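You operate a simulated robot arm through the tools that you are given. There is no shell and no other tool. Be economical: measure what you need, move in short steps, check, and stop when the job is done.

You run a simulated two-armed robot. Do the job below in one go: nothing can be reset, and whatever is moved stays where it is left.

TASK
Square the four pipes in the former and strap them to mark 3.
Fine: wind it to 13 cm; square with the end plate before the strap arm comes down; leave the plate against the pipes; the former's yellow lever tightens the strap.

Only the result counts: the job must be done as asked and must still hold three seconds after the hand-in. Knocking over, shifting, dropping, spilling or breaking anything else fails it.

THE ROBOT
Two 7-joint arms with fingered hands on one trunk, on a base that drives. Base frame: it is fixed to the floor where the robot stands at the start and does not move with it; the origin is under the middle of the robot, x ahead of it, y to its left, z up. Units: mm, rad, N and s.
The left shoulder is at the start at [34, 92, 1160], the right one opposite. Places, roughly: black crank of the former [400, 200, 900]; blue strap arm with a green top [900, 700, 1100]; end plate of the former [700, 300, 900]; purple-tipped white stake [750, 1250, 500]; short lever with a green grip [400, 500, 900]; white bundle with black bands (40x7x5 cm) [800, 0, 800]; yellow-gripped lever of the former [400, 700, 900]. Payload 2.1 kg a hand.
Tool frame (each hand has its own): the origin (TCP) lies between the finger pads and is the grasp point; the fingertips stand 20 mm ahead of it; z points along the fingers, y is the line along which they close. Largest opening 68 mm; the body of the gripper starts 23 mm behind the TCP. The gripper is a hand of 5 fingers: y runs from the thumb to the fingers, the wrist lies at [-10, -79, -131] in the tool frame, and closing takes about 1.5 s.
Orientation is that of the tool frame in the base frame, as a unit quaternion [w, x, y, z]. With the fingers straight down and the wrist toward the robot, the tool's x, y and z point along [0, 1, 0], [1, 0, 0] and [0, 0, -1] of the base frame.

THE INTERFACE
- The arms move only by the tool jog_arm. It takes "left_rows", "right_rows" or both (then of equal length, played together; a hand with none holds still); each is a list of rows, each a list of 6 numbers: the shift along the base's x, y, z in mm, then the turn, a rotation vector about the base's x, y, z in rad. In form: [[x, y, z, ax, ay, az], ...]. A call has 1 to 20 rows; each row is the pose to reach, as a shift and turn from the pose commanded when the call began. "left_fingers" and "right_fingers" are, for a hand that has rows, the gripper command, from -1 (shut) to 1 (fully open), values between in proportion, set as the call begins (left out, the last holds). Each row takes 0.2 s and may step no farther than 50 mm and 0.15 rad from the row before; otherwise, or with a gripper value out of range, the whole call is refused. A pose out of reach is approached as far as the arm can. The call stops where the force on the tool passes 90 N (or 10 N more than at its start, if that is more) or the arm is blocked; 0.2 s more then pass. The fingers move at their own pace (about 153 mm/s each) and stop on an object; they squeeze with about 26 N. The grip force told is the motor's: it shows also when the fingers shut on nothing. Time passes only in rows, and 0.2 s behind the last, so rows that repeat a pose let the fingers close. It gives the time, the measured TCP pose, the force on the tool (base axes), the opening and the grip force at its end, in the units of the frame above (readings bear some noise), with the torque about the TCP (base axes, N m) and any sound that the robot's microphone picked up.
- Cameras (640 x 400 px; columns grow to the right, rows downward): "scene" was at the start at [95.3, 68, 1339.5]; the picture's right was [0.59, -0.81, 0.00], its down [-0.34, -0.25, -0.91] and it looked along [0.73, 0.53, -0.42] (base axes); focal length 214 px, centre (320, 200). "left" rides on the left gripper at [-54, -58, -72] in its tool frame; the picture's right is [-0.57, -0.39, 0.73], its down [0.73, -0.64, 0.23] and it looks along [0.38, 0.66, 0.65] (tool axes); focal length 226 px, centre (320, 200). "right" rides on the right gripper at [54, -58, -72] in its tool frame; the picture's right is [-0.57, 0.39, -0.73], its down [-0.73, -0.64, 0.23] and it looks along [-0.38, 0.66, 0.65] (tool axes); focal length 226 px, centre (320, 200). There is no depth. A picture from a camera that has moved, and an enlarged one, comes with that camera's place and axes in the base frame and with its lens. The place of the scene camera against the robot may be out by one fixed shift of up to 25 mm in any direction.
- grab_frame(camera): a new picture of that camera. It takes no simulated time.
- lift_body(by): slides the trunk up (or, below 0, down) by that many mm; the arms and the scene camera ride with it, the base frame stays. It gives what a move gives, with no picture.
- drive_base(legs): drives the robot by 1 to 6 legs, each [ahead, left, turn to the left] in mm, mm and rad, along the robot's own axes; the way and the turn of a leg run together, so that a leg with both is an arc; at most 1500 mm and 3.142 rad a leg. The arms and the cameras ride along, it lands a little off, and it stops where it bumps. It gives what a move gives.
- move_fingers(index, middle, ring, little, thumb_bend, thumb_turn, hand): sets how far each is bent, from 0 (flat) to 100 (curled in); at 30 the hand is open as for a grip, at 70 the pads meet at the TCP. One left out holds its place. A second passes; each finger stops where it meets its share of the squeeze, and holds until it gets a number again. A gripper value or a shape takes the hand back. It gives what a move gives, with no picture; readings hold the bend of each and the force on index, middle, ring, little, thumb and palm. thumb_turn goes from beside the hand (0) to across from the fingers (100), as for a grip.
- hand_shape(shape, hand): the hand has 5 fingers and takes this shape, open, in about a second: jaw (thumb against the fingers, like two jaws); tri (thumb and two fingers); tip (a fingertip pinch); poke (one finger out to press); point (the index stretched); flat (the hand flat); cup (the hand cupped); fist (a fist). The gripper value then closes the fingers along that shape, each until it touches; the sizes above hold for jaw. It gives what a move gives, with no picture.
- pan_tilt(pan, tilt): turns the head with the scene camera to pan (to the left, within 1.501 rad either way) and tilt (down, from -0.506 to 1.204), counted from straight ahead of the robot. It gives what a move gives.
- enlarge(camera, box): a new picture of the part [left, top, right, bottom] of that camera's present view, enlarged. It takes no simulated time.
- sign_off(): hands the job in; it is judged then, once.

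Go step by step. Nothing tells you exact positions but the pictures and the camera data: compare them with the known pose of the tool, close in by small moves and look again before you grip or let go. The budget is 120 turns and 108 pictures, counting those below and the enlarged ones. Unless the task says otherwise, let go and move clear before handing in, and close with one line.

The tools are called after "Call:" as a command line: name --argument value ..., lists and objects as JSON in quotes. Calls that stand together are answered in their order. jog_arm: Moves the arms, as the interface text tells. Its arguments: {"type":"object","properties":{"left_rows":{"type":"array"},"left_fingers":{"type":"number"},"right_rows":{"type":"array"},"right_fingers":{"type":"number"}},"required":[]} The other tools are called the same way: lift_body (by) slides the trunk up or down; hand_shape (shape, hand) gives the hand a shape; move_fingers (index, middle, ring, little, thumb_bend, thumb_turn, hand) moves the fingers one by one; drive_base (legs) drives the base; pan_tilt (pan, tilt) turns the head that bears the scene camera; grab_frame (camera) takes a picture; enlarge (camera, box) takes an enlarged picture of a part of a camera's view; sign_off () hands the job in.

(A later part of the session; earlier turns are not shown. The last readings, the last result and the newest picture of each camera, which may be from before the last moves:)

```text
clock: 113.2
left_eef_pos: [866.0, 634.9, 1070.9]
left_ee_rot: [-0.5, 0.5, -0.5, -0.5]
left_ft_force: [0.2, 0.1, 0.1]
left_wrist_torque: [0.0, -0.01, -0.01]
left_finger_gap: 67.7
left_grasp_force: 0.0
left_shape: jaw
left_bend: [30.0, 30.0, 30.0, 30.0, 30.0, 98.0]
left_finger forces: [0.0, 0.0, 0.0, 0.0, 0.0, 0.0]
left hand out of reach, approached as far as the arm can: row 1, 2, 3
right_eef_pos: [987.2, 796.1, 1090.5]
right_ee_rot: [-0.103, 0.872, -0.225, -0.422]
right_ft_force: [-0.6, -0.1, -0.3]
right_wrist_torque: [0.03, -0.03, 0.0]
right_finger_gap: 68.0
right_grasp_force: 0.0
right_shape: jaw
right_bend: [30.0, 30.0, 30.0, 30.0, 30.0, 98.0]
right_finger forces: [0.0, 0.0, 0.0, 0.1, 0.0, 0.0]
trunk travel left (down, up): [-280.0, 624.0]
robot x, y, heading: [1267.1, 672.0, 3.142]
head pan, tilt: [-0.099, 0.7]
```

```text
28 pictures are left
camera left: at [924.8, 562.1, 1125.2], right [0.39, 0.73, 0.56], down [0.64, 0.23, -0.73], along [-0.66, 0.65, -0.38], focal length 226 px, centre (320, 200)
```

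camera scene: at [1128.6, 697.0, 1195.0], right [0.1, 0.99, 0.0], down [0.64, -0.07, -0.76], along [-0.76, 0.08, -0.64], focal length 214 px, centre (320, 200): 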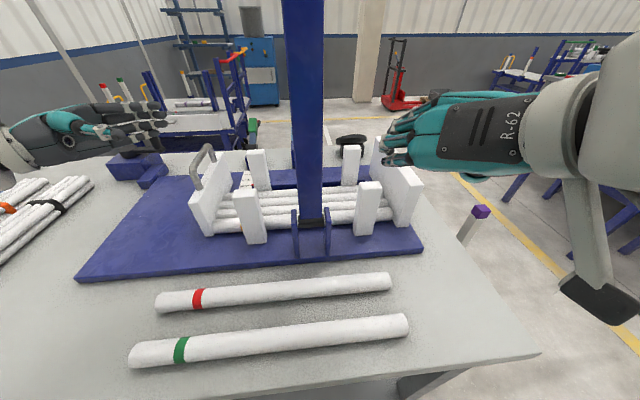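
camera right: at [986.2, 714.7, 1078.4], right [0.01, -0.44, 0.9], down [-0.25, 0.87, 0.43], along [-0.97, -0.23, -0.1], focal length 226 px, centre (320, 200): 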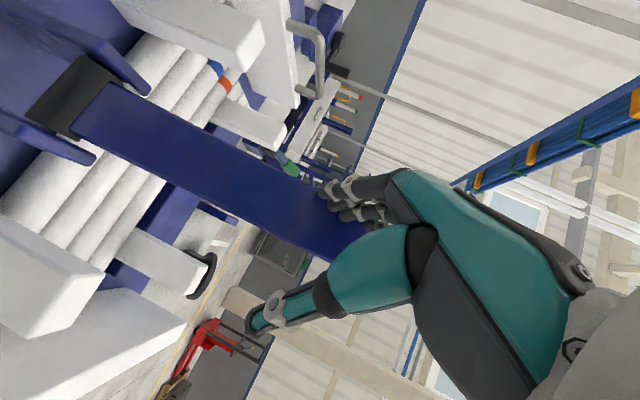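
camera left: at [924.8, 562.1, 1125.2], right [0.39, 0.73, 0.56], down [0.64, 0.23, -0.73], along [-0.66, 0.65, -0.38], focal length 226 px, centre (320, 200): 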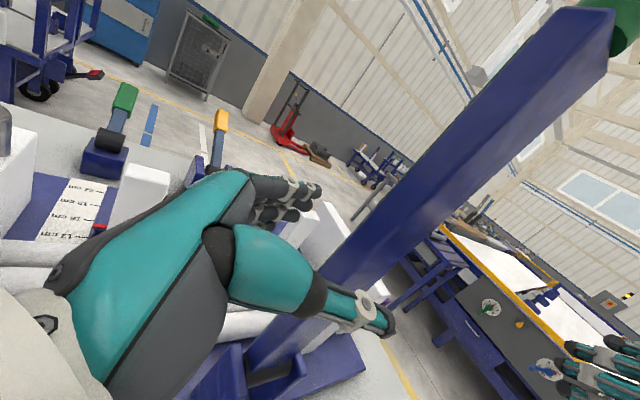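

The arm is centred in the gap. Advance 55 mm and close gently around it.

Call:
jog_arm --left_rows '[[0, 15, 0, 0, 0, 0], [0, 30, 0, 0, 0, 0], [0, 43, 0, 0, 0, 0], [0, 52, 0, 0, 0, 0]]'

Call:
jog_arm --left_rows '[[0, 0, 0, 0, 0, 0], [0, 0, 0, 0, 0, 0], [0, 0, 0, 0, 0, 0], [0, 0, 0, 0, 0, 0], [0, 0, 0, 0, 0, 0], [0, 0, 0, 0, 0, 0], [0, 0, 0, 0, 0, 0], [0, 0, 0, 0, 0, 0]]' --left_fingers -1

Call:
grab_frame --camera "left"

```text
clock: 114.2
left_eef_pos: [866.4, 684.6, 1072.4]
left_ee_rot: [0.499, -0.5, 0.501, 0.5]
left_ft_force: [-0.5, -0.1, -1.0]
left_wrist_torque: [-0.03, -0.01, 0.0]
left_finger_gap: 67.7
left_grasp_force: 0.1
left_shape: jaw
left_bend: [30.0, 30.0, 30.0, 30.0, 30.0, 98.0]
left_finger forces: [0.0, 0.1, 0.0, 0.1, 0.0, 0.0]
right_eef_pos: [986.6, 797.0, 1089.6]
right_ee_rot: [-0.103, 0.873, -0.224, -0.421]
right_ft_force: [-0.4, -0.2, -0.3]
right_wrist_torque: [-0.01, 0.0, -0.01]
right_finger_gap: 68.0
right_grasp_force: 0.0
right_shape: jaw
right_bend: [30.0, 30.0, 30.0, 30.0, 30.0, 98.0]
right_finger forces: [0.0, 0.0, 0.0, 0.0, 0.1, 0.1]
trunk travel left (down, up): [-280.0, 624.0]
robot x, y, heading: [1272.0, 674.5, 3.139]
head pan, tilt: [-0.099, 0.7]
```

```text
clock: 116.0
left_eef_pos: [864.5, 685.2, 1070.4]
left_ee_rot: [0.499, -0.5, 0.501, 0.5]
left_ft_force: [-0.2, 0.2, 0.0]
left_wrist_torque: [-0.02, 0.12, -0.03]
left_finger_gap: 15.0
left_grasp_force: 26.2
left_shape: jaw
left_bend: [74.0, 48.0, 45.0, 44.0, 72.0, 100.0]
left_finger forces: [12.1, 6.5, 3.0, 1.7, 23.5, 0.0]
right_eef_pos: [987.2, 795.6, 1090.7]
right_ee_rot: [-0.103, 0.873, -0.224, -0.422]
right_ft_force: [-0.1, 0.5, 0.0]
right_wrist_torque: [-0.01, 0.02, 0.04]
right_finger_gap: 67.8
right_grasp_force: 0.1
right_shape: jaw
right_bend: [30.0, 30.0, 30.0, 30.0, 30.0, 98.0]
right_finger forces: [0.0, 0.0, 0.0, 0.1, 0.0, 0.0]
trunk travel left (down, up): [-280.0, 624.0]
robot x, y, heading: [1272.6, 676.8, 3.14]
head pan, tilt: [-0.099, 0.7]
```

```text
27 pictures are left
camera left: at [925.1, 612.4, 1125.3], right [0.39, 0.73, 0.56], down [0.64, 0.23, -0.73], along [-0.66, 0.65, -0.38], focal length 226 px, centre (320, 200)
```

left: 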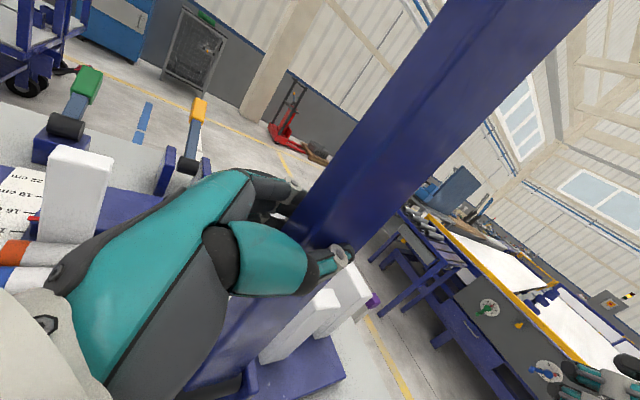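

Firm grip on the arm. Begin lowering it along its arc, rotating the hand with it.

Call:
jog_arm --left_rows '[[-8.5, 0, 0, 0, -0.05, 0], [-17, 0, -1, 0, -0.1, 0], [-25.5, 0, -2, 0, -0.15, 0], [-33.8, 0, -3.4, 0, -0.2, 0], [-42, 0, -5.3, 0, -0.25, 0], [-50.2, 0, -7.6, 0, -0.3, 0], [-58, 0, -10.3, 0, -0.35, 0], [-66.2, 0, -13.4, 0, -0.4, 0]]'

Call:
grab_frame --camera "scene"

```text
clock: 117.8
left_eef_pos: [799.9, 685.7, 1056.6]
left_ee_rot: [-0.588, 0.589, -0.392, -0.391]
left_ft_force: [-0.6, 3.0, 0.0]
left_wrist_torque: [0.03, 0.15, 0.04]
left_finger_gap: 15.0
left_grasp_force: 25.9
left_shape: jaw
left_bend: [74.0, 49.0, 46.0, 45.0, 72.0, 100.0]
left_finger forces: [13.1, 6.7, 3.3, 1.8, 23.7, 0.0]
right_eef_pos: [988.0, 796.5, 1089.2]
right_ee_rot: [-0.103, 0.873, -0.224, -0.421]
right_ft_force: [0.0, 0.4, 0.2]
right_wrist_torque: [-0.01, 0.02, 0.03]
right_finger_gap: 67.8
right_grasp_force: 0.0
right_shape: jaw
right_bend: [30.0, 30.0, 30.0, 30.0, 30.0, 98.0]
right_finger forces: [0.1, 0.0, 0.1, 0.1, 0.0, 0.1]
trunk travel left (down, up): [-280.0, 624.0]
robot x, y, heading: [1266.7, 676.4, 3.143]
head pan, tilt: [-0.099, 0.7]
```

```text
26 pictures are left
camera scene: at [1128.4, 697.5, 1195.0], right [0.1, 0.99, 0.0], down [0.64, -0.07, -0.76], along [-0.76, 0.08, -0.64], focal length 214 px, centre (320, 200)
```

scene: 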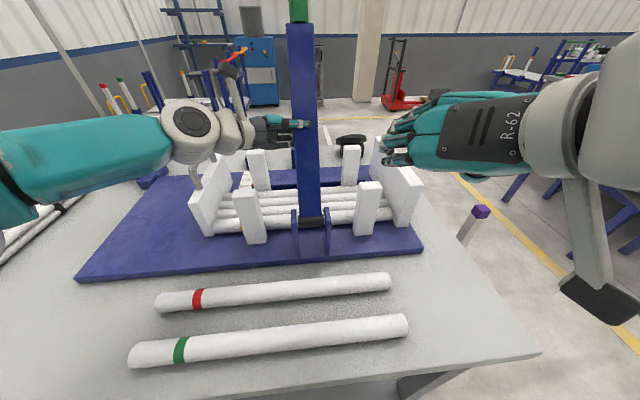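

The arm follows smoothly. Continue lowering.

Call:
jog_arm --left_rows '[[-7.8, 0, -3.5, 0, -0.05, 0], [-15.3, 0, -7.4, 0, -0.1, 0], [-22.7, 0, -11.7, 0, -0.15, 0], [-29.8, 0, -16.3, 0, -0.2, 0], [-36.7, 0, -21.3, 0, -0.25, 0], [-43.3, 0, -26.6, 0, -0.3, 0], [-49.7, 0, -32.3, 0, -0.35, 0], [-55.8, 0, -38.2, 0, -0.4, 0], [-61.6, 0, -44.4, 0, -0.45, 0], [-67, 0, -50.9, 0, -0.5, 0], [-72.1, 0, -57.7, 0, -0.55, 0], [-76.9, 0, -64.7, 0, -0.6, 0]]'

Call:
grab_frame --camera "scene"

```text
clock: 120.4
left_eef_pos: [798.6, 641.2, 997.5]
left_ee_rot: [-0.678, 0.678, -0.199, -0.2]
left_ft_force: [-0.8, -0.3, -0.5]
left_wrist_torque: [0.02, -0.05, 0.0]
left_finger_gap: 8.9
left_grasp_force: 26.7
left_shape: jaw
left_bend: [77.0, 76.0, 58.0, 53.0, 85.0, 100.0]
left_finger forces: [0.1, 0.1, 0.0, 0.0, 0.1, 0.0]
left hand out of reach, approached as far as the arm can: row 1, 2, 3, 4, 5, 6, 7, 8, 9, 10, 11, 12
right_eef_pos: [987.2, 795.6, 1089.6]
right_ee_rot: [-0.104, 0.872, -0.225, -0.422]
right_ft_force: [-0.1, 0.7, -0.1]
right_wrist_torque: [0.01, 0.0, -0.04]
right_finger_gap: 68.0
right_grasp_force: 0.1
right_shape: jaw
right_bend: [30.0, 30.0, 30.0, 30.0, 30.0, 98.0]
right_finger forces: [0.0, 0.0, 0.0, 0.0, 0.1, 0.0]
trunk travel left (down, up): [-280.0, 624.0]
robot x, y, heading: [1268.8, 678.2, 3.139]
head pan, tilt: [-0.099, 0.7]
```

```text
25 pictures are left
camera scene: at [1128.5, 697.0, 1195.0], right [0.1, 0.99, 0.0], down [0.64, -0.07, -0.76], along [-0.76, 0.08, -0.64], focal length 214 px, centre (320, 200)
```

scene: 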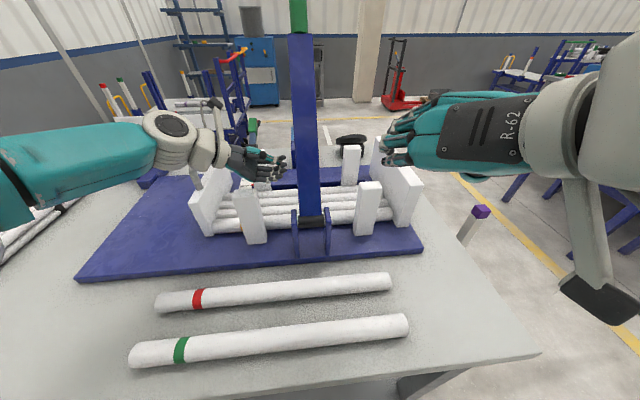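

The hand slipped off at its reach limit, but the arm stays where it is left (stiff hinge) — so it can be pushed in stages. I'll bring the left hand back to tool-down and push the arm from behind with a closed hand.

Call:
jog_arm --left_rows '[[20, -10, 10, 0, 0.12, 0], [45, -25, 25, 0, 0.25, 0], [70, -40, 40, 0, 0.38, 0], [95, -55, 55, 0, 0.5, 0], [115, -70, 70, 0, 0.63, 0], [125, -85, 80, 0, 0.76, 0], [130, -100, 85, 0, 0.89, 0], [135, -110, 90, 0, 1.0, 0]]'

Call:
jog_arm --left_rows '[[5, -8, 5, -0.14, 0, 0], [10, -15, 10, -0.28, 0, 0], [15, -22, 15, -0.42, 0, 0], [20, -30, 15, -0.56, 0, 0], [20, -30, 15, -0.7, 0, 0], [20, -30, 15, -0.84, 0, 0], [20, -30, 15, -0.98, 0, 0], [20, -30, 15, -1.12, 0, 0], [20, -30, 15, -1.26, 0, 0], [20, -30, 15, -1.4, 0, 0], [20, -30, 15, -1.54, 0, 0], [20, -30, 15, -1.57, 0, 0]]'

```text
clock: 122.2
left_eef_pos: [935.6, 529.7, 1091.2]
left_ee_rot: [0.499, -0.499, 0.501, 0.501]
left_ft_force: [-0.3, -0.1, 0.2]
left_wrist_torque: [-0.03, 0.0, 0.03]
left_finger_gap: 9.2
left_grasp_force: 26.7
left_shape: jaw
left_bend: [77.0, 76.0, 58.0, 53.0, 85.0, 100.0]
left_finger forces: [0.0, 0.1, 0.0, 0.0, 0.0, 0.1]
right_eef_pos: [988.3, 795.8, 1090.7]
right_ee_rot: [-0.103, 0.873, -0.225, -0.421]
right_ft_force: [-0.1, -0.2, 0.1]
right_wrist_torque: [0.03, -0.02, -0.03]
right_finger_gap: 67.7
right_grasp_force: 0.0
right_shape: jaw
right_bend: [30.0, 30.0, 30.0, 30.0, 30.0, 98.0]
right_finger forces: [0.0, 0.0, 0.1, 0.0, 0.1, 0.0]
trunk travel left (down, up): [-280.0, 624.0]
robot x, y, heading: [1274.7, 674.2, 3.137]
head pan, tilt: [-0.099, 0.7]
```

```text
clock: 124.8
left_eef_pos: [954.5, 501.7, 1103.9]
left_ee_rot: [0.0, -0.707, 0.708, -0.001]
left_ft_force: [-0.2, -0.4, 0.2]
left_wrist_torque: [-0.02, -0.01, -0.02]
left_finger_gap: 9.0
left_grasp_force: 26.1
left_shape: jaw
left_bend: [77.0, 76.0, 58.0, 53.0, 85.0, 100.0]
left_finger forces: [0.0, 0.0, 0.0, 0.0, 0.0, 0.1]
right_eef_pos: [988.1, 796.7, 1091.3]
right_ee_rot: [-0.104, 0.872, -0.225, -0.422]
right_ft_force: [0.4, -0.4, 0.6]
right_wrist_torque: [0.0, -0.05, 0.01]
right_finger_gap: 67.7
right_grasp_force: 0.0
right_shape: jaw
right_bend: [30.0, 30.0, 30.0, 30.0, 30.0, 98.0]
right_finger forces: [0.0, 0.0, 0.0, 0.1, 0.0, 0.0]
trunk travel left (down, up): [-280.0, 624.0]
robot x, y, heading: [1266.6, 676.4, 3.141]
head pan, tilt: [-0.099, 0.7]
```

Shift the base 90 mm to its right so the left hand can work straight ahead, then push the arm from behind.

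Call:
drive_base --legs '[[0, -90, 0]]'

Call:
jog_arm --left_rows '[[0, 35, -15, 0, 0, 0], [0, 65, -40, 0, 0, 0], [0, 90, -65, 0, 0, 0], [0, 98, -85, 0, 0, 0], [-25, 98, -90, 0, 0, 0], [-50, 98, -90, 0, 0, 0], [-70, 98, -92, 0, 0, 0], [-85, 98, -94, 0, 0, 0], [-100, 98, -96, 0, 0, 0], [-115, 98, -98, 0, 0, 0], [-130, 98, -100, 0, 0, 0], [-145, 98, -102, 0, 0, 0], [-160, 98, -104, 0, 0, 0]]'

Call:
grab_frame --camera "scene"

```text
clock: 125.9
left_eef_pos: [954.8, 589.5, 1104.3]
left_ee_rot: [0.0, -0.706, 0.708, 0.0]
left_ft_force: [-0.2, 0.5, -0.3]
left_wrist_torque: [0.0, -0.04, -0.02]
left_finger_gap: 9.3
left_grasp_force: 26.0
left_shape: jaw
left_bend: [77.0, 76.0, 58.0, 53.0, 85.0, 100.0]
left_finger forces: [0.1, 0.1, 0.0, 0.0, 0.1, 0.1]
right_eef_pos: [987.8, 885.7, 1090.3]
right_ee_rot: [-0.104, 0.872, -0.225, -0.421]
right_ft_force: [0.1, 0.1, -0.7]
right_wrist_torque: [-0.01, -0.02, 0.0]
right_finger_gap: 67.8
right_grasp_force: 0.1
right_shape: jaw
right_bend: [30.0, 30.0, 30.0, 30.0, 30.0, 98.0]
right_finger forces: [0.1, 0.0, 0.1, 0.0, 0.1, 0.1]
trunk travel left (down, up): [-280.0, 624.0]
robot x, y, heading: [1270.7, 761.0, 3.137]
head pan, tilt: [-0.099, 0.7]
```

```text
clock: 128.7
left_eef_pos: [822.9, 673.2, 993.1]
left_ee_rot: [0.0, -0.705, 0.709, 0.0]
left_ft_force: [0.4, -0.9, -0.2]
left_wrist_torque: [0.0, -0.04, 0.02]
left_finger_gap: 8.8
left_grasp_force: 25.7
left_shape: jaw
left_bend: [77.0, 76.0, 58.0, 53.0, 85.0, 100.0]
left_finger forces: [0.1, 0.0, 0.0, 0.0, 0.0, 0.0]
left hand out of reach, approached as far as the arm can: row 10, 11, 12, 13
right_eef_pos: [987.8, 884.7, 1089.7]
right_ee_rot: [-0.104, 0.872, -0.225, -0.422]
right_ft_force: [0.0, -0.8, 0.4]
right_wrist_torque: [0.02, 0.0, -0.01]
right_finger_gap: 67.9
right_grasp_force: 0.1
right_shape: jaw
right_bend: [30.0, 30.0, 30.0, 30.0, 30.0, 98.0]
right_finger forces: [0.0, 0.0, 0.0, 0.1, 0.0, 0.1]
trunk travel left (down, up): [-280.0, 624.0]
robot x, y, heading: [1265.0, 762.6, 3.139]
head pan, tilt: [-0.099, 0.7]
```

```text
24 pictures are left
camera scene: at [1129.0, 785.2, 1195.0], right [0.1, 0.99, 0.0], down [0.64, -0.07, -0.76], along [-0.76, 0.08, -0.64], focal length 214 px, centre (320, 200)
```

scene: 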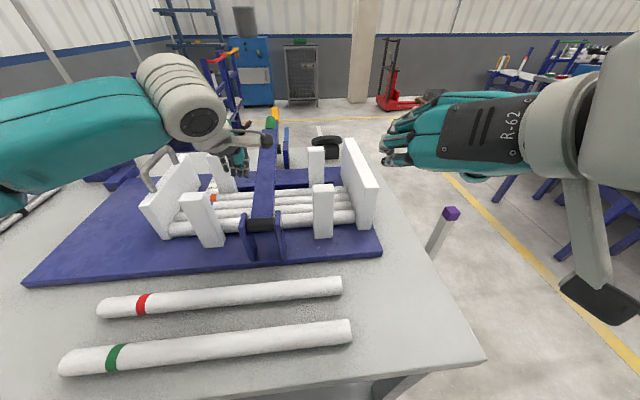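

The arm has gone over and now lies nearly horizontal toward the lever side. Let me zoom in to see whether it's fully seated.

Call:
enlarge --camera "scene" --box '[120, 90, 400, 280]'

```text
2.11 times, centred on (260, 185) of scene
camera zoom: at [1129.0, 785.2, 1195.0], right [0.1, 0.99, 0.0], down [0.64, -0.07, -0.76], along [-0.76, 0.08, -0.64], focal length 452 px, centre (446, 232)
```

zoom: 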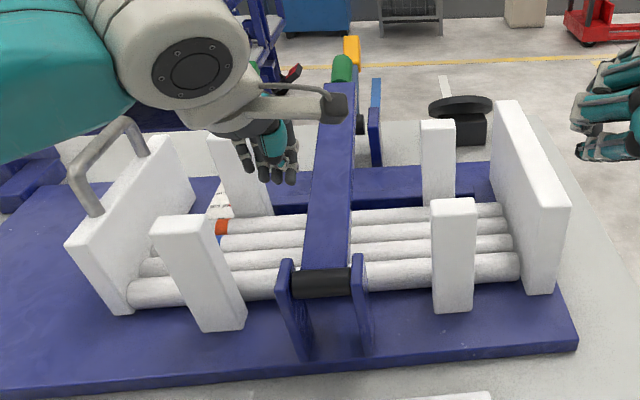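

It lies low, perhaps not quite seated; I'll check from the front. Withdraw the left hand up and back, restore trunk height, and drive back around to the front.

Call:
jog_arm --left_rows '[[10, 0, 40, 0, 0, 0], [40, -5, 75, 0, 0, 0], [80, -10, 100, 0, 0, 0], [120, -15, 120, 0, 0, 0], [150, -20, 130, 0, 0, 0]]' --left_fingers -1

Call:
lift_body --by 120

Call:
drive_base --legs '[[-200, 0, 0], [0, -1050, 0], [1500, 0, 0], [60, 0, 0], [0, 0, -3.14]]'

```text
clock: 129.9
left_eef_pos: [975.0, 652.3, 1123.4]
left_ee_rot: [0.0, -0.706, 0.708, 0.0]
left_ft_force: [-0.3, -0.1, 0.0]
left_wrist_torque: [-0.02, -0.01, 0.01]
left_finger_gap: 8.6
left_grasp_force: 25.8
left_shape: jaw
left_bend: [77.0, 76.0, 58.0, 53.0, 85.0, 100.0]
left_finger forces: [0.0, 0.0, 0.0, 0.0, 0.0, 0.0]
right_eef_pos: [988.1, 885.2, 1090.2]
right_ee_rot: [-0.104, 0.872, -0.225, -0.421]
right_ft_force: [-0.3, 0.3, -0.5]
right_wrist_torque: [0.01, -0.03, -0.02]
right_finger_gap: 68.1
right_grasp_force: 0.2
right_shape: jaw
right_bend: [30.0, 30.0, 30.0, 30.0, 30.0, 98.0]
right_finger forces: [0.0, 0.1, 0.0, 0.0, 0.0, 0.0]
trunk travel left (down, up): [-280.0, 624.0]
robot x, y, heading: [1268.8, 763.3, 3.138]
head pan, tilt: [-0.099, 0.7]
```

```text
clock: 131.4
left_eef_pos: [974.7, 654.4, 1242.9]
left_ee_rot: [0.0, -0.706, 0.708, 0.0]
left_ft_force: [-0.1, 0.0, -0.1]
left_wrist_torque: [0.02, 0.02, 0.0]
left_finger_gap: 8.9
left_grasp_force: 26.2
left_shape: jaw
left_bend: [77.0, 76.0, 58.0, 53.0, 85.0, 100.0]
left_finger forces: [0.1, 0.0, 0.1, 0.0, 0.0, 0.0]
right_eef_pos: [987.4, 885.0, 1209.9]
right_ee_rot: [-0.104, 0.872, -0.224, -0.423]
right_ft_force: [0.8, 0.2, -0.2]
right_wrist_torque: [-0.01, 0.03, 0.01]
right_finger_gap: 67.9
right_grasp_force: 0.0
right_shape: jaw
right_bend: [30.0, 30.0, 30.0, 30.0, 30.0, 98.0]
right_finger forces: [0.1, 0.1, 0.0, 0.0, 0.0, 0.0]
trunk travel left (down, up): [-400.0, 504.0]
robot x, y, heading: [1268.2, 764.6, 3.142]
head pan, tilt: [-0.099, 0.7]
```

```text
clock: 152.8
left_eef_pos: [226.7, 1964.1, 1243.0]
left_ee_rot: [0.001, 0.703, 0.712, 0.0]
left_ft_force: [0.1, 0.3, 0.6]
left_wrist_torque: [-0.04, -0.01, 0.01]
left_finger_gap: 8.9
left_grasp_force: 26.1
left_shape: jaw
left_bend: [77.0, 76.0, 58.0, 53.0, 85.0, 100.0]
left_finger forces: [0.0, 0.1, 0.0, 0.0, 0.1, 0.1]
right_eef_pos: [220.1, 1732.8, 1209.6]
right_ee_rot: [0.423, 0.217, 0.874, -0.101]
right_ft_force: [-0.5, -0.3, 0.0]
right_wrist_torque: [0.01, -0.03, -0.04]
right_finger_gap: 67.9
right_grasp_force: 0.1
right_shape: jaw
right_bend: [30.0, 30.0, 30.0, 30.0, 30.0, 98.0]
right_finger forces: [0.0, 0.0, 0.0, 0.0, 0.0, 0.0]
trunk travel left (down, up): [-400.0, 504.0]
robot x, y, heading: [-64.5, 1850.5, 0.018]
head pan, tilt: [-0.099, 0.7]
```

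Call:
drive_base --legs '[[0, 0, -0.018], [0, -1210, 0], [130, 0, 0]]'

Call:
pan_tilt --pan 0.1 --tilt 0.8

Call:
grab_frame --camera "scene"

```text
clock: 160.2
left_eef_pos: [345.5, 735.9, 1242.0]
left_ee_rot: [0.0, 0.712, 0.702, 0.0]
left_ft_force: [-0.6, 0.6, -0.3]
left_wrist_torque: [0.0, -0.02, -0.01]
left_finger_gap: 8.7
left_grasp_force: 25.7
left_shape: jaw
left_bend: [77.0, 76.0, 58.0, 53.0, 85.0, 100.0]
left_finger forces: [0.1, 0.0, 0.0, 0.1, 0.1, 0.0]
right_eef_pos: [332.3, 505.7, 1210.5]
right_ee_rot: [0.422, 0.23, 0.871, -0.106]
right_ft_force: [-0.4, -0.1, 0.9]
right_wrist_torque: [0.01, -0.03, 0.02]
right_finger_gap: 68.1
right_grasp_force: 0.2
right_shape: jaw
right_bend: [30.0, 30.0, 30.0, 30.0, 30.0, 98.0]
right_finger forces: [0.0, 0.0, 0.1, 0.0, 0.0, 0.0]
trunk travel left (down, up): [-400.0, 504.0]
robot x, y, heading: [51.0, 633.5, -0.018]
head pan, tilt: [-0.099, 0.7]
```

```text
clock: 160.9
left_eef_pos: [346.2, 736.1, 1243.1]
left_ee_rot: [0.0, 0.713, 0.701, -0.001]
left_ft_force: [-0.2, 0.7, 0.3]
left_wrist_torque: [-0.01, 0.02, 0.0]
left_finger_gap: 8.8
left_grasp_force: 26.5
left_shape: jaw
left_bend: [77.0, 76.0, 58.0, 53.0, 85.0, 100.0]
left_finger forces: [0.1, 0.1, 0.0, 0.1, 0.0, 0.0]
right_eef_pos: [331.4, 505.3, 1210.4]
right_ee_rot: [0.422, 0.23, 0.871, -0.107]
right_ft_force: [0.1, -0.3, -0.4]
right_wrist_torque: [0.05, -0.04, 0.01]
right_finger_gap: 68.1
right_grasp_force: 0.1
right_shape: jaw
right_bend: [30.0, 30.0, 30.0, 30.0, 30.0, 98.0]
right_finger forces: [0.1, 0.0, 0.0, 0.0, 0.1, 0.0]
trunk travel left (down, up): [-400.0, 504.0]
robot x, y, heading: [53.7, 629.9, -0.012]
head pan, tilt: [0.099, 0.799]
```

```text
22 pictures are left
camera scene: at [152.9, 651.3, 1307.8], right [0.08, -1.0, 0.0], down [-0.71, -0.06, -0.7], along [0.69, 0.06, -0.72], focal length 214 px, centre (320, 200)
```

scene: 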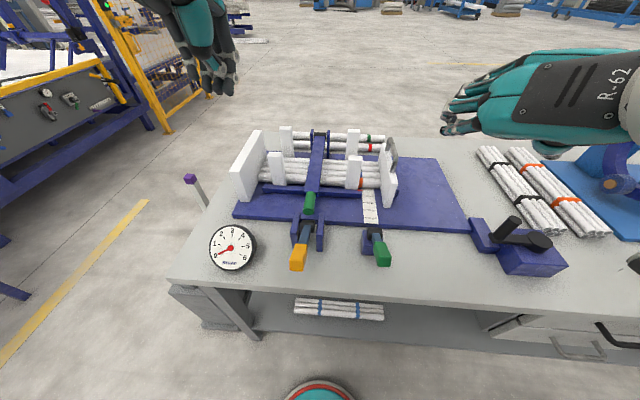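

Call:
enlarge --camera "scene" --box '[200, 120, 420, 280]'

Call:
grab_frame --camera "left"

```text
2.50 times, centred on (310, 200) of scene
camera zoom: at [152.9, 651.3, 1307.8], right [0.08, -1.0, 0.0], down [-0.71, -0.06, -0.7], along [0.69, 0.06, -0.72], focal length 536 px, centre (345, 200)
```

zoom: 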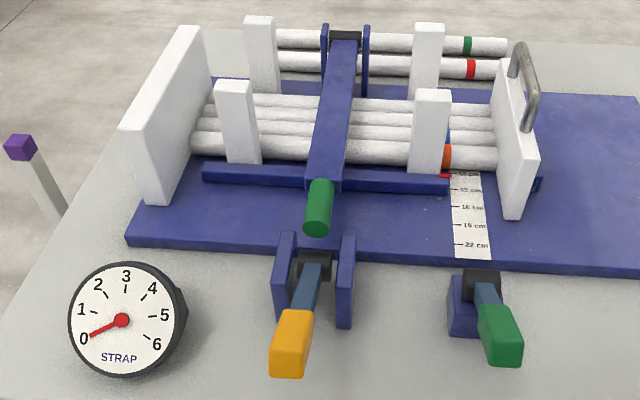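

```text
20 pictures are left
camera left: at [288.9, 682.3, 1314.8], right [-0.4, -0.56, -0.73], down [-0.63, 0.74, -0.23], along [0.67, 0.37, -0.65], focal length 226 px, centre (320, 200)
```

left: 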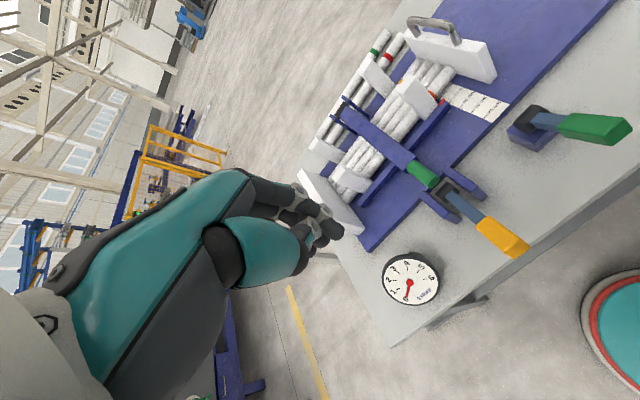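

The strap arm is fully down (tip ≈(520,695,871), level with its hinge). Yellow grip centre ≈(365,694,920), its pivot ≈(505,694,840), gauge at 0. I'll press gently on the grip from above with the closed left hand to learn its direction.

Call:
jog_arm --left_rows '[[5, -20, -40, 0, 0, 0], [12, -42, -80, 0, 0, 0], [12, -42, -125, 0, 0, 0], [12, -42, -170, 0, 0, 0], [12, -42, -215, 0, 0, 0], [12, -42, -255, 0, 0, 0], [12, -42, -280, 0, 0, 0]]'

Call:
grab_frame --camera "left"

```text
clock: 162.5
left_eef_pos: [358.4, 702.1, 966.3]
left_ee_rot: [0.001, 0.713, 0.701, -0.001]
left_ft_force: [-0.6, -0.4, -0.5]
left_wrist_torque: [-0.03, -0.02, 0.02]
left_finger_gap: 9.0
left_grasp_force: 26.4
left_shape: jaw
left_bend: [77.0, 76.0, 58.0, 53.0, 85.0, 100.0]
left_finger forces: [0.0, 0.0, 0.1, 0.0, 0.0, 0.0]
left hand out of reach, approached as far as the arm can: row 7
right_eef_pos: [331.6, 505.2, 1209.8]
right_ee_rot: [0.421, 0.231, 0.871, -0.107]
right_ft_force: [1.2, -0.1, -0.6]
right_wrist_torque: [-0.01, 0.01, 0.02]
right_finger_gap: 68.0
right_grasp_force: 0.0
right_shape: jaw
right_bend: [30.0, 30.0, 30.0, 30.0, 30.0, 98.0]
right_finger forces: [0.1, 0.0, 0.0, 0.0, 0.0, 0.0]
trunk travel left (down, up): [-400.0, 504.0]
robot x, y, heading: [51.7, 630.7, -0.015]
head pan, tilt: [0.099, 0.799]
```

```text
19 pictures are left
camera left: at [300.2, 647.1, 1039.0], right [-0.4, -0.56, -0.73], down [-0.63, 0.74, -0.23], along [0.67, 0.37, -0.65], focal length 226 px, centre (320, 200)
```

left: 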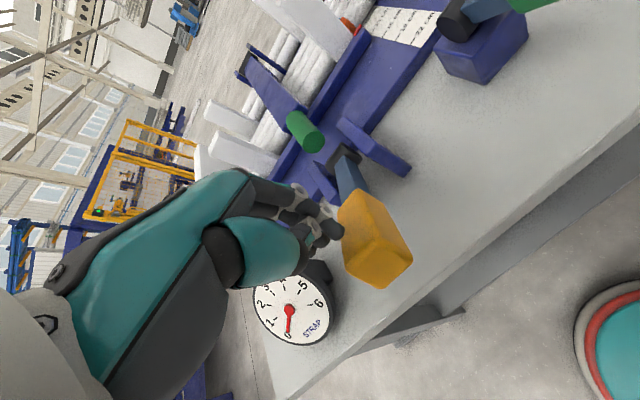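

The grip is right beside the fingers. I'll back the base 50 mm for reach, centre over the grip, and press down in small steps.

Call:
drive_base --legs '[[-50, 0, 0.015]]'

Call:
jog_arm --left_rows '[[20, -3, 10, 0, 0, 0], [45, -6, 10, 0, 0, 0], [57, -8, 5, 0, 0, 0], [57, -8, -5, 0, 0, 0], [57, -8, -12, 0, 0, 0], [57, -8, -18, 0, 0, 0], [57, -8, -24, 0, 0, 0], [57, -8, -30, 0, 0, 0]]'

Call:
grab_frame --camera "scene"

```text
clock: 163.5
left_eef_pos: [305.8, 707.7, 968.1]
left_ee_rot: [0.001, 0.708, 0.707, -0.001]
left_ft_force: [-0.6, -0.4, -0.6]
left_wrist_torque: [0.02, 0.02, 0.02]
left_finger_gap: 8.8
left_grasp_force: 26.1
left_shape: jaw
left_bend: [77.0, 76.0, 58.0, 53.0, 85.0, 100.0]
left_finger forces: [0.0, 0.0, 0.0, 0.2, 0.0, 0.0]
right_eef_pos: [282.3, 509.2, 1209.4]
right_ee_rot: [0.422, 0.224, 0.873, -0.103]
right_ft_force: [-0.3, 1.2, -0.2]
right_wrist_torque: [-0.01, 0.01, 0.0]
right_finger_gap: 67.7
right_grasp_force: 0.1
right_shape: jaw
right_bend: [30.0, 30.0, 30.0, 30.0, 30.0, 98.0]
right_finger forces: [0.1, 0.0, 0.1, 0.1, 0.0, 0.0]
trunk travel left (down, up): [-400.0, 504.0]
robot x, y, heading: [-1.4, 631.9, -0.004]
head pan, tilt: [0.099, 0.799]
```

```text
clock: 165.3
left_eef_pos: [355.6, 721.9, 957.3]
left_ee_rot: [0.001, 0.708, 0.706, -0.001]
left_ft_force: [-0.8, 0.1, 0.7]
left_wrist_torque: [0.02, -0.03, -0.02]
left_finger_gap: 9.2
left_grasp_force: 25.9
left_shape: jaw
left_bend: [77.0, 76.0, 58.0, 53.0, 85.0, 100.0]
left_finger forces: [0.0, 0.0, 0.0, 0.0, 0.1, 0.0]
left hand out of reach, approached as far as the arm can: row 2, 3, 4, 5, 6, 7, 8
right_eef_pos: [282.3, 508.9, 1210.1]
right_ee_rot: [0.422, 0.224, 0.872, -0.104]
right_ft_force: [0.7, -0.2, 0.5]
right_wrist_torque: [-0.01, 0.02, -0.02]
right_finger_gap: 67.9
right_grasp_force: 0.1
right_shape: jaw
right_bend: [30.0, 30.0, 30.0, 30.0, 30.0, 98.0]
right_finger forces: [0.0, 0.0, 0.0, 0.1, 0.0, 0.1]
trunk travel left (down, up): [-400.0, 504.0]
robot x, y, heading: [-0.8, 629.2, -0.001]
head pan, tilt: [0.099, 0.799]
```

```text
18 pictures are left
camera scene: at [101.7, 653.4, 1307.7], right [0.1, -1.0, 0.0], down [-0.71, -0.07, -0.7], along [0.69, 0.07, -0.72], focal length 214 px, centre (320, 200)
```

scene: 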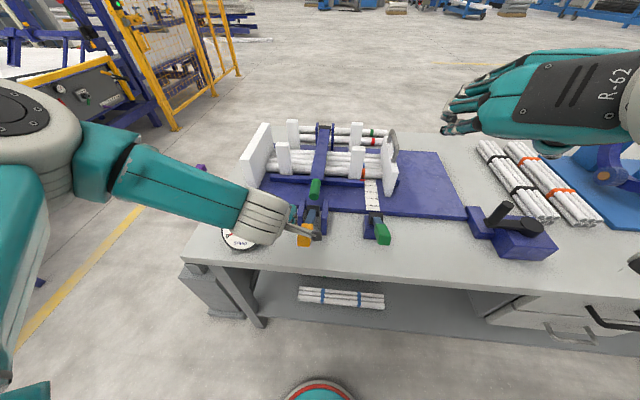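

The left hand can't come that far inward. Raise, shift the base right 45 mm and forward 20, and redo it.

Call:
jog_arm --left_rows '[[0, 10, 40, 0, 0, 0], [0, 20, 80, 0, 0, 0]]'

Call:
drive_base --legs '[[20, -50, 0]]'

Call:
jog_arm --left_rows '[[-5, 2, -25, 0, 0, 0], [-8, 4, -50, 0, 0, 0], [-8, 4, -65, 0, 0, 0], [-8, 4, -75, 0, 0, 0]]'

```text
clock: 165.9
left_eef_pos: [353.7, 741.7, 1036.8]
left_ee_rot: [0.0, 0.708, 0.707, -0.001]
left_ft_force: [0.4, -0.9, 0.5]
left_wrist_torque: [0.03, -0.02, 0.02]
left_finger_gap: 8.8
left_grasp_force: 26.2
left_shape: jaw
left_bend: [77.0, 76.0, 58.0, 53.0, 85.0, 100.0]
left_finger forces: [0.1, 0.0, 0.0, 0.0, 0.0, 0.0]
right_eef_pos: [281.9, 510.7, 1208.9]
right_ee_rot: [0.422, 0.223, 0.873, -0.103]
right_ft_force: [0.2, 0.0, -0.9]
right_wrist_torque: [-0.01, -0.02, 0.02]
right_finger_gap: 68.0
right_grasp_force: 0.0
right_shape: jaw
right_bend: [30.0, 30.0, 30.0, 30.0, 30.0, 98.0]
right_finger forces: [0.1, 0.0, 0.0, 0.0, 0.0, 0.0]
trunk travel left (down, up): [-400.0, 504.0]
robot x, y, heading: [2.2, 631.7, 0.001]
head pan, tilt: [0.099, 0.799]
```

```text
clock: 166.8
left_eef_pos: [374.6, 691.4, 1035.8]
left_ee_rot: [0.0, 0.708, 0.706, -0.001]
left_ft_force: [0.0, 0.5, 0.5]
left_wrist_torque: [0.03, 0.01, 0.0]
left_finger_gap: 8.8
left_grasp_force: 25.8
left_shape: jaw
left_bend: [77.0, 76.0, 58.0, 53.0, 85.0, 100.0]
left_finger forces: [0.0, 0.1, 0.0, 0.0, 0.0, 0.1]
right_eef_pos: [302.9, 458.1, 1209.8]
right_ee_rot: [0.423, 0.224, 0.872, -0.103]
right_ft_force: [-0.5, 0.2, 0.8]
right_wrist_torque: [0.01, -0.01, 0.02]
right_finger_gap: 67.9
right_grasp_force: 0.0
right_shape: jaw
right_bend: [30.0, 30.0, 30.0, 30.0, 30.0, 98.0]
right_finger forces: [0.1, 0.0, 0.0, 0.1, 0.1, 0.1]
trunk travel left (down, up): [-400.0, 504.0]
robot x, y, heading: [19.2, 577.0, 0.0]
head pan, tilt: [0.099, 0.799]
```

```text
clock: 167.8
left_eef_pos: [366.1, 694.7, 962.3]
left_ee_rot: [0.001, 0.707, 0.707, -0.001]
left_ft_force: [-0.1, 0.4, 0.4]
left_wrist_torque: [-0.01, -0.02, 0.01]
left_finger_gap: 8.7
left_grasp_force: 25.9
left_shape: jaw
left_bend: [77.0, 76.0, 58.0, 53.0, 85.0, 100.0]
left_finger forces: [0.0, 0.0, 0.1, 0.0, 0.0, 0.0]
right_eef_pos: [302.6, 459.3, 1210.9]
right_ee_rot: [0.422, 0.224, 0.873, -0.103]
right_ft_force: [1.2, -0.6, -0.5]
right_wrist_torque: [0.0, -0.01, -0.01]
right_finger_gap: 67.8
right_grasp_force: 0.0
right_shape: jaw
right_bend: [30.0, 30.0, 30.0, 30.0, 30.0, 98.0]
right_finger forces: [0.0, 0.1, 0.0, 0.0, 0.0, 0.0]
trunk travel left (down, up): [-400.0, 504.0]
robot x, y, heading: [20.5, 580.4, -0.002]
head pan, tilt: [0.099, 0.799]
```

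Directly over the grip at z 962. Press down in small steps and read the gauge.

Call:
jog_arm --left_rows '[[0, 0, -5, 0, 0, 0], [0, 0, -10, 0, 0, 0], [0, 0, -15, 0, 0, 0], [0, 0, -20, 0, 0, 0], [0, 0, -25, 0, 0, 0], [0, 0, -30, 0, 0, 0], [0, 0, -35, 0, 0, 0]]'

Call:
enlarge --camera "left" --box '[200, 80, 460, 380]'

```text
clock: 169.4
left_eef_pos: [364.9, 695.8, 927.4]
left_ee_rot: [0.001, 0.707, 0.707, 0.0]
left_ft_force: [0.1, -0.4, 2.9]
left_wrist_torque: [-0.02, -0.01, 0.01]
left_finger_gap: 9.1
left_grasp_force: 26.2
left_shape: jaw
left_bend: [77.0, 76.0, 58.0, 53.0, 85.0, 100.0]
left_finger forces: [3.1, 0.0, 0.0, 0.1, 0.1, 0.0]
right_eef_pos: [302.3, 459.6, 1210.1]
right_ee_rot: [0.421, 0.224, 0.873, -0.103]
right_ft_force: [0.1, -1.0, 0.3]
right_wrist_torque: [0.02, 0.01, -0.01]
right_finger_gap: 67.9
right_grasp_force: 0.0
right_shape: jaw
right_bend: [30.0, 30.0, 30.0, 30.0, 30.0, 98.0]
right_finger forces: [0.1, 0.1, 0.1, 0.0, 0.0, 0.0]
trunk travel left (down, up): [-400.0, 504.0]
robot x, y, heading: [18.1, 577.2, -0.002]
head pan, tilt: [0.099, 0.799]
```

```text
1.33 times, centred on (330, 230) of left
camera zoom: at [307.7, 640.9, 999.3], right [-0.39, -0.57, -0.73], down [-0.64, 0.73, -0.23], along [0.66, 0.37, -0.65], focal length 301 px, centre (307, 160)
```

zoom: 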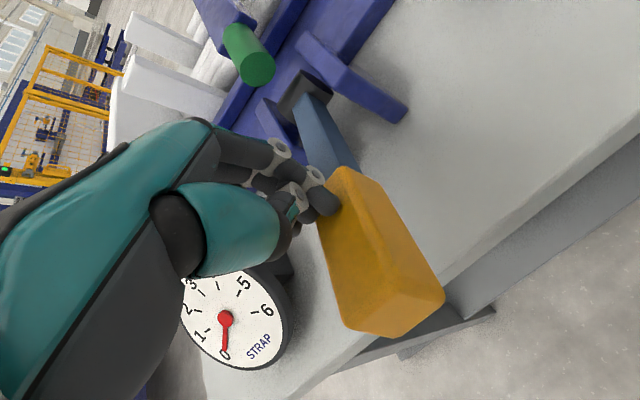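

Only the index touched the grip's edge; the grip is actually centred near (348,681). Lift slightly, shift over it, and press again.

Call:
jog_arm --left_rows '[[0, 0, 20, 0, 0, 0], [-5, -8, 32, 0, 0, 0], [-10, -16, 32, 0, 0, 0], [-12, -18, 22, 0, 0, 0], [-12, -18, 14, 0, 0, 0], [-12, -18, 8, 0, 0, 0], [-12, -18, 2, 0, 0, 0], [-12, -18, -4, 0, 0, 0], [-12, -18, -10, 0, 0, 0], [-12, -18, -16, 0, 0, 0]]'

Call:
enlarge --camera "left" --box '[200, 80, 460, 380]'

```text
clock: 171.6
left_eef_pos: [350.0, 693.5, 926.3]
left_ee_rot: [0.0, 0.706, 0.708, 0.0]
left_ft_force: [1.2, -0.2, 1.7]
left_wrist_torque: [-0.01, -0.02, -0.03]
left_finger_gap: 8.9
left_grasp_force: 25.9
left_shape: jaw
left_bend: [77.0, 76.0, 58.0, 53.0, 86.0, 100.0]
left_finger forces: [2.5, 0.0, 0.1, 0.1, 0.0, 0.1]
left hand out of reach, approached as far as the arm can: row 6, 7, 8, 9, 10
right_eef_pos: [301.1, 459.9, 1210.0]
right_ee_rot: [0.421, 0.223, 0.873, -0.103]
right_ft_force: [0.9, -0.4, 0.0]
right_wrist_torque: [0.01, 0.0, -0.01]
right_finger_gap: 67.7
right_grasp_force: 0.0
right_shape: jaw
right_bend: [30.0, 30.0, 30.0, 30.0, 30.0, 98.0]
right_finger forces: [0.0, 0.1, 0.0, 0.0, 0.0, 0.0]
trunk travel left (down, up): [-400.0, 504.0]
robot x, y, heading: [19.8, 579.0, -0.0]
head pan, tilt: [0.099, 0.799]
```

```text
1.33 times, centred on (330, 230) of left
camera zoom: at [292.6, 637.9, 998.4], right [-0.39, -0.57, -0.73], down [-0.64, 0.73, -0.23], along [0.66, 0.38, -0.65], focal length 301 px, centre (307, 160)
```

zoom: 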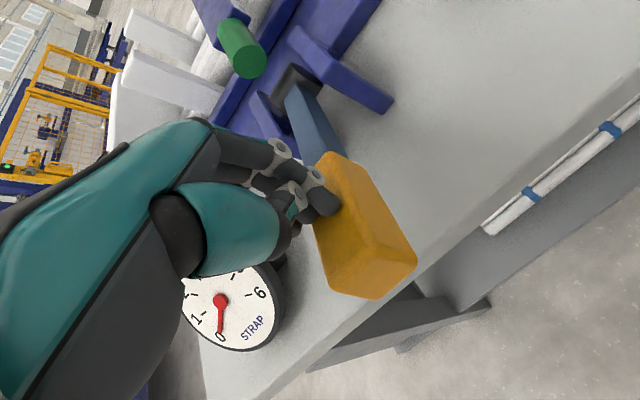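

Call:
jog_arm --left_rows '[[0, 0, 35, 0, 0, 0], [0, 0, 65, 0, 0, 0]]'

Call:
drive_base --legs '[[-45, -40, 0]]'

Call:
jog_arm --left_rows '[[20, 12, 0, 0, 0, 0], [42, 24, -20, 0, 0, 0], [42, 24, -40, 0, 0, 0], [42, 24, -48, 0, 0, 0]]'

Call:
enlarge --camera "left" --box '[200, 80, 460, 380]'

```text
clock: 172.2
left_eef_pos: [349.7, 693.2, 990.9]
left_ee_rot: [0.001, 0.707, 0.707, 0.0]
left_ft_force: [0.2, -0.2, 0.0]
left_wrist_torque: [-0.01, 0.01, 0.0]
left_finger_gap: 8.9
left_grasp_force: 25.9
left_shape: jaw
left_bend: [77.0, 76.0, 58.0, 53.0, 86.0, 100.0]
left_finger forces: [0.0, 0.0, 0.0, 0.0, 0.1, 0.1]
right_eef_pos: [301.5, 460.1, 1210.4]
right_ee_rot: [0.422, 0.223, 0.872, -0.104]
right_ft_force: [-0.3, -1.1, -0.2]
right_wrist_torque: [0.0, 0.03, -0.01]
right_finger_gap: 68.2
right_grasp_force: 0.0
right_shape: jaw
right_bend: [30.0, 30.0, 30.0, 30.0, 30.0, 98.0]
right_finger forces: [0.1, 0.0, 0.1, 0.1, 0.0, 0.1]
trunk travel left (down, up): [-400.0, 504.0]
robot x, y, heading: [20.3, 578.8, 0.001]
head pan, tilt: [0.099, 0.799]
```

```text
clock: 173.2
left_eef_pos: [304.4, 653.0, 992.4]
left_ee_rot: [0.001, 0.708, 0.706, 0.0]
left_ft_force: [0.5, 0.4, 0.4]
left_wrist_torque: [0.0, -0.01, -0.02]
left_finger_gap: 8.4
left_grasp_force: 25.9
left_shape: jaw
left_bend: [77.0, 76.0, 58.0, 53.0, 86.0, 100.0]
left_finger forces: [0.1, 0.0, 0.0, 0.1, 0.0, 0.0]
right_eef_pos: [256.7, 419.4, 1209.8]
right_ee_rot: [0.421, 0.223, 0.873, -0.102]
right_ft_force: [0.4, 0.4, -1.0]
right_wrist_torque: [0.02, -0.01, -0.02]
right_finger_gap: 67.9
right_grasp_force: 0.2
right_shape: jaw
right_bend: [30.0, 30.0, 30.0, 30.0, 30.0, 98.0]
right_finger forces: [0.0, 0.0, 0.0, 0.1, 0.0, 0.1]
trunk travel left (down, up): [-400.0, 504.0]
robot x, y, heading: [-25.4, 542.1, 0.0]
head pan, tilt: [0.099, 0.799]
```

```text
clock: 174.2
left_eef_pos: [346.8, 677.4, 944.3]
left_ee_rot: [-0.001, 0.708, 0.707, -0.001]
left_ft_force: [0.0, 0.1, 1.6]
left_wrist_torque: [-0.01, -0.03, -0.05]
left_finger_gap: 8.9
left_grasp_force: 26.1
left_shape: jaw
left_bend: [77.0, 76.0, 58.0, 53.0, 86.0, 100.0]
left_finger forces: [0.0, 0.0, 1.4, 0.1, 0.0, 0.1]
right_eef_pos: [256.1, 419.6, 1209.5]
right_ee_rot: [0.422, 0.224, 0.873, -0.102]
right_ft_force: [-0.1, -1.1, -0.5]
right_wrist_torque: [0.03, -0.02, -0.01]
right_finger_gap: 67.9
right_grasp_force: 0.1
right_shape: jaw
right_bend: [30.0, 30.0, 30.0, 30.0, 30.0, 98.0]
right_finger forces: [0.0, 0.1, 0.0, 0.1, 0.0, 0.0]
trunk travel left (down, up): [-400.0, 504.0]
robot x, y, heading: [-25.9, 541.5, -0.002]
head pan, tilt: [0.099, 0.799]
```

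```text
1.33 times, centred on (330, 230) of left
camera zoom: at [289.3, 622.3, 1015.6], right [-0.39, -0.57, -0.73], down [-0.64, 0.73, -0.23], along [0.66, 0.38, -0.65], focal length 301 px, centre (307, 160)
```

zoom: 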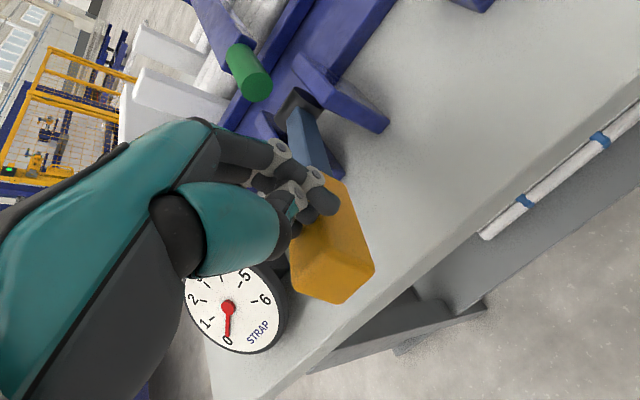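

Now the fingers are on the grip (light contact at z 944). Press down.

Call:
jog_arm --left_rows '[[0, 0, -4, 0, 0, 0], [0, 0, -8, 0, 0, 0], [0, 0, -12, 0, 0, 0], [0, 0, -16, 0, 0, 0]]'

Call:
enlarge --camera "left" --box '[200, 80, 460, 380]'

```text
clock: 175.2
left_eef_pos: [346.3, 676.4, 928.8]
left_ee_rot: [0.0, 0.708, 0.707, 0.001]
left_ft_force: [-0.3, 0.3, 2.6]
left_wrist_torque: [0.02, -0.02, 0.02]
left_finger_gap: 9.0
left_grasp_force: 25.7
left_shape: jaw
left_bend: [77.0, 76.0, 59.0, 53.0, 86.0, 100.0]
left_finger forces: [0.1, 0.0, 2.2, 0.0, 0.0, 0.1]
right_eef_pos: [257.3, 420.5, 1209.8]
right_ee_rot: [0.422, 0.223, 0.873, -0.103]
right_ft_force: [0.0, -0.6, -0.3]
right_wrist_torque: [-0.01, 0.02, -0.05]
right_finger_gap: 67.7
right_grasp_force: 0.0
right_shape: jaw
right_bend: [30.0, 30.0, 30.0, 30.0, 30.0, 98.0]
right_finger forces: [0.1, 0.0, 0.0, 0.0, 0.0, 0.0]
trunk travel left (down, up): [-400.0, 504.0]
robot x, y, heading: [-24.0, 541.2, -0.005]
head pan, tilt: [0.099, 0.799]
```

```text
1.33 times, centred on (330, 230) of left
camera zoom: at [289.2, 621.4, 1000.1], right [-0.39, -0.57, -0.73], down [-0.64, 0.73, -0.23], along [0.66, 0.38, -0.65], focal length 301 px, centre (307, 160)
```

zoom: 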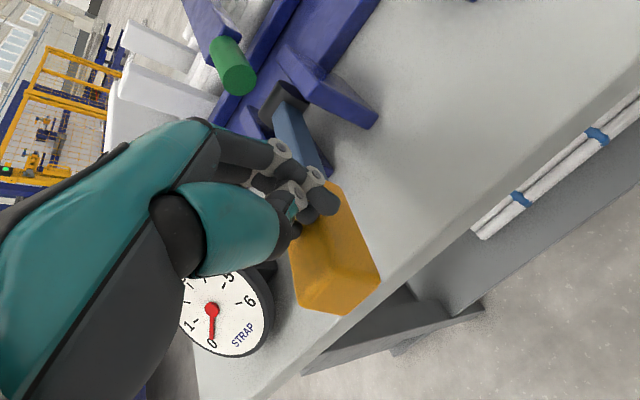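

The lever yields easily; the needle is still near 0. Keep pressing.

Call:
jog_arm --left_rows '[[0, 0, -4, 0, 0, 0], [0, 0, -8, 0, 0, 0], [0, 0, -12, 0, 0, 0], [0, 0, -16, 0, 0, 0], [0, 0, -20, 0, 0, 0], [0, 0, -24, 0, 0, 0]]'

Call:
enlarge --camera "left" --box '[200, 80, 460, 380]'

```text
clock: 176.6
left_eef_pos: [343.2, 681.3, 915.4]
left_ee_rot: [0.0, 0.708, 0.706, 0.0]
left_ft_force: [1.6, -8.7, 1.8]
left_wrist_torque: [-0.17, -0.01, -0.12]
left_finger_gap: 9.1
left_grasp_force: 25.5
left_shape: jaw
left_bend: [77.0, 57.0, 58.0, 53.0, 86.0, 100.0]
left_finger forces: [0.0, 9.3, 0.7, 0.0, 0.0, 0.0]
left hand out of reach, approached as far as the arm can: row 3, 4, 5, 6
right_eef_pos: [256.5, 419.7, 1210.7]
right_ee_rot: [0.422, 0.224, 0.873, -0.103]
right_ft_force: [0.5, 0.6, 0.5]
right_wrist_torque: [-0.02, 0.0, 0.01]
right_finger_gap: 68.1
right_grasp_force: 0.1
right_shape: jaw
right_bend: [30.0, 30.0, 30.0, 30.0, 30.0, 98.0]
right_finger forces: [0.0, 0.0, 0.0, 0.0, 0.0, 0.1]
trunk travel left (down, up): [-400.0, 504.0]
robot x, y, heading: [-24.2, 541.8, 0.001]
head pan, tilt: [0.099, 0.799]
```

```text
1.33 times, centred on (330, 230) of left
camera zoom: at [285.2, 625.8, 987.4], right [-0.39, -0.57, -0.73], down [-0.64, 0.73, -0.23], along [0.66, 0.37, -0.65], focal length 301 px, centre (307, 160)
```

zoom: 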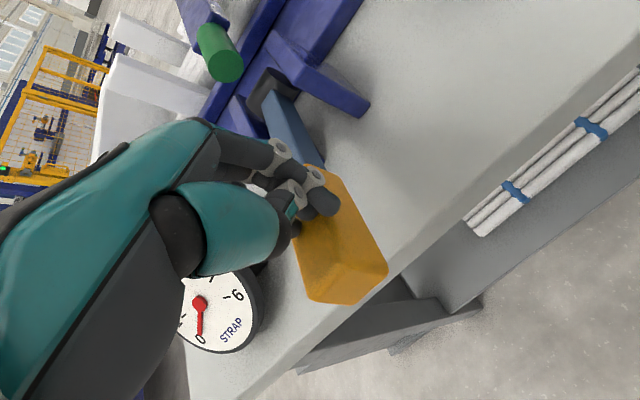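

Needle is unchanged and my reach is at its inner limit here. I'll lift off and look at the lever and the strap arm's seating from the head camera.

Call:
jog_arm --left_rows '[[0, 0, 30, 0, 0, 0], [0, 10, 75, 0, 0, 0], [0, 50, 105, 0, 0, 0], [0, 95, 125, 0, 0, 0], [0, 140, 145, 0, 0, 0]]'

Call:
enlarge --camera "scene" --box '[180, 130, 400, 280]'

```text
clock: 177.8
left_eef_pos: [342.9, 822.5, 1059.2]
left_ee_rot: [0.001, 0.707, 0.707, -0.001]
left_ft_force: [0.3, 0.5, 0.4]
left_wrist_torque: [-0.02, 0.02, 0.01]
left_finger_gap: 9.0
left_grasp_force: 25.9
left_shape: jaw
left_bend: [77.0, 56.0, 58.0, 53.0, 86.0, 100.0]
left_finger forces: [0.0, 0.0, 0.0, 0.1, 0.0, 0.1]
right_eef_pos: [256.7, 421.0, 1209.7]
right_ee_rot: [0.421, 0.223, 0.873, -0.105]
right_ft_force: [0.2, -0.3, 0.4]
right_wrist_torque: [-0.01, 0.03, 0.0]
right_finger_gap: 67.6
right_grasp_force: 0.1
right_shape: jaw
right_bend: [30.0, 30.0, 30.0, 30.0, 30.0, 98.0]
right_finger forces: [0.1, 0.0, 0.0, 0.0, 0.1, 0.1]
trunk travel left (down, up): [-400.0, 504.0]
robot x, y, heading: [-26.7, 538.3, -0.0]
head pan, tilt: [0.099, 0.799]
```

```text
2.67 times, centred on (290, 205) of scene
camera zoom: at [76.2, 563.6, 1307.7], right [0.1, -1.0, 0.0], down [-0.71, -0.07, -0.7], along [0.69, 0.07, -0.72], focal length 572 px, centre (400, 187)
```

zoom: 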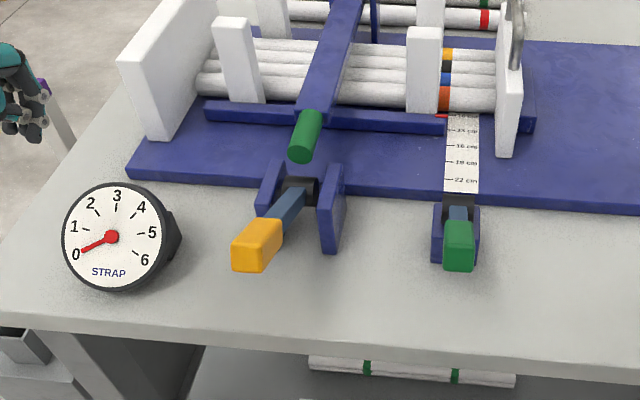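

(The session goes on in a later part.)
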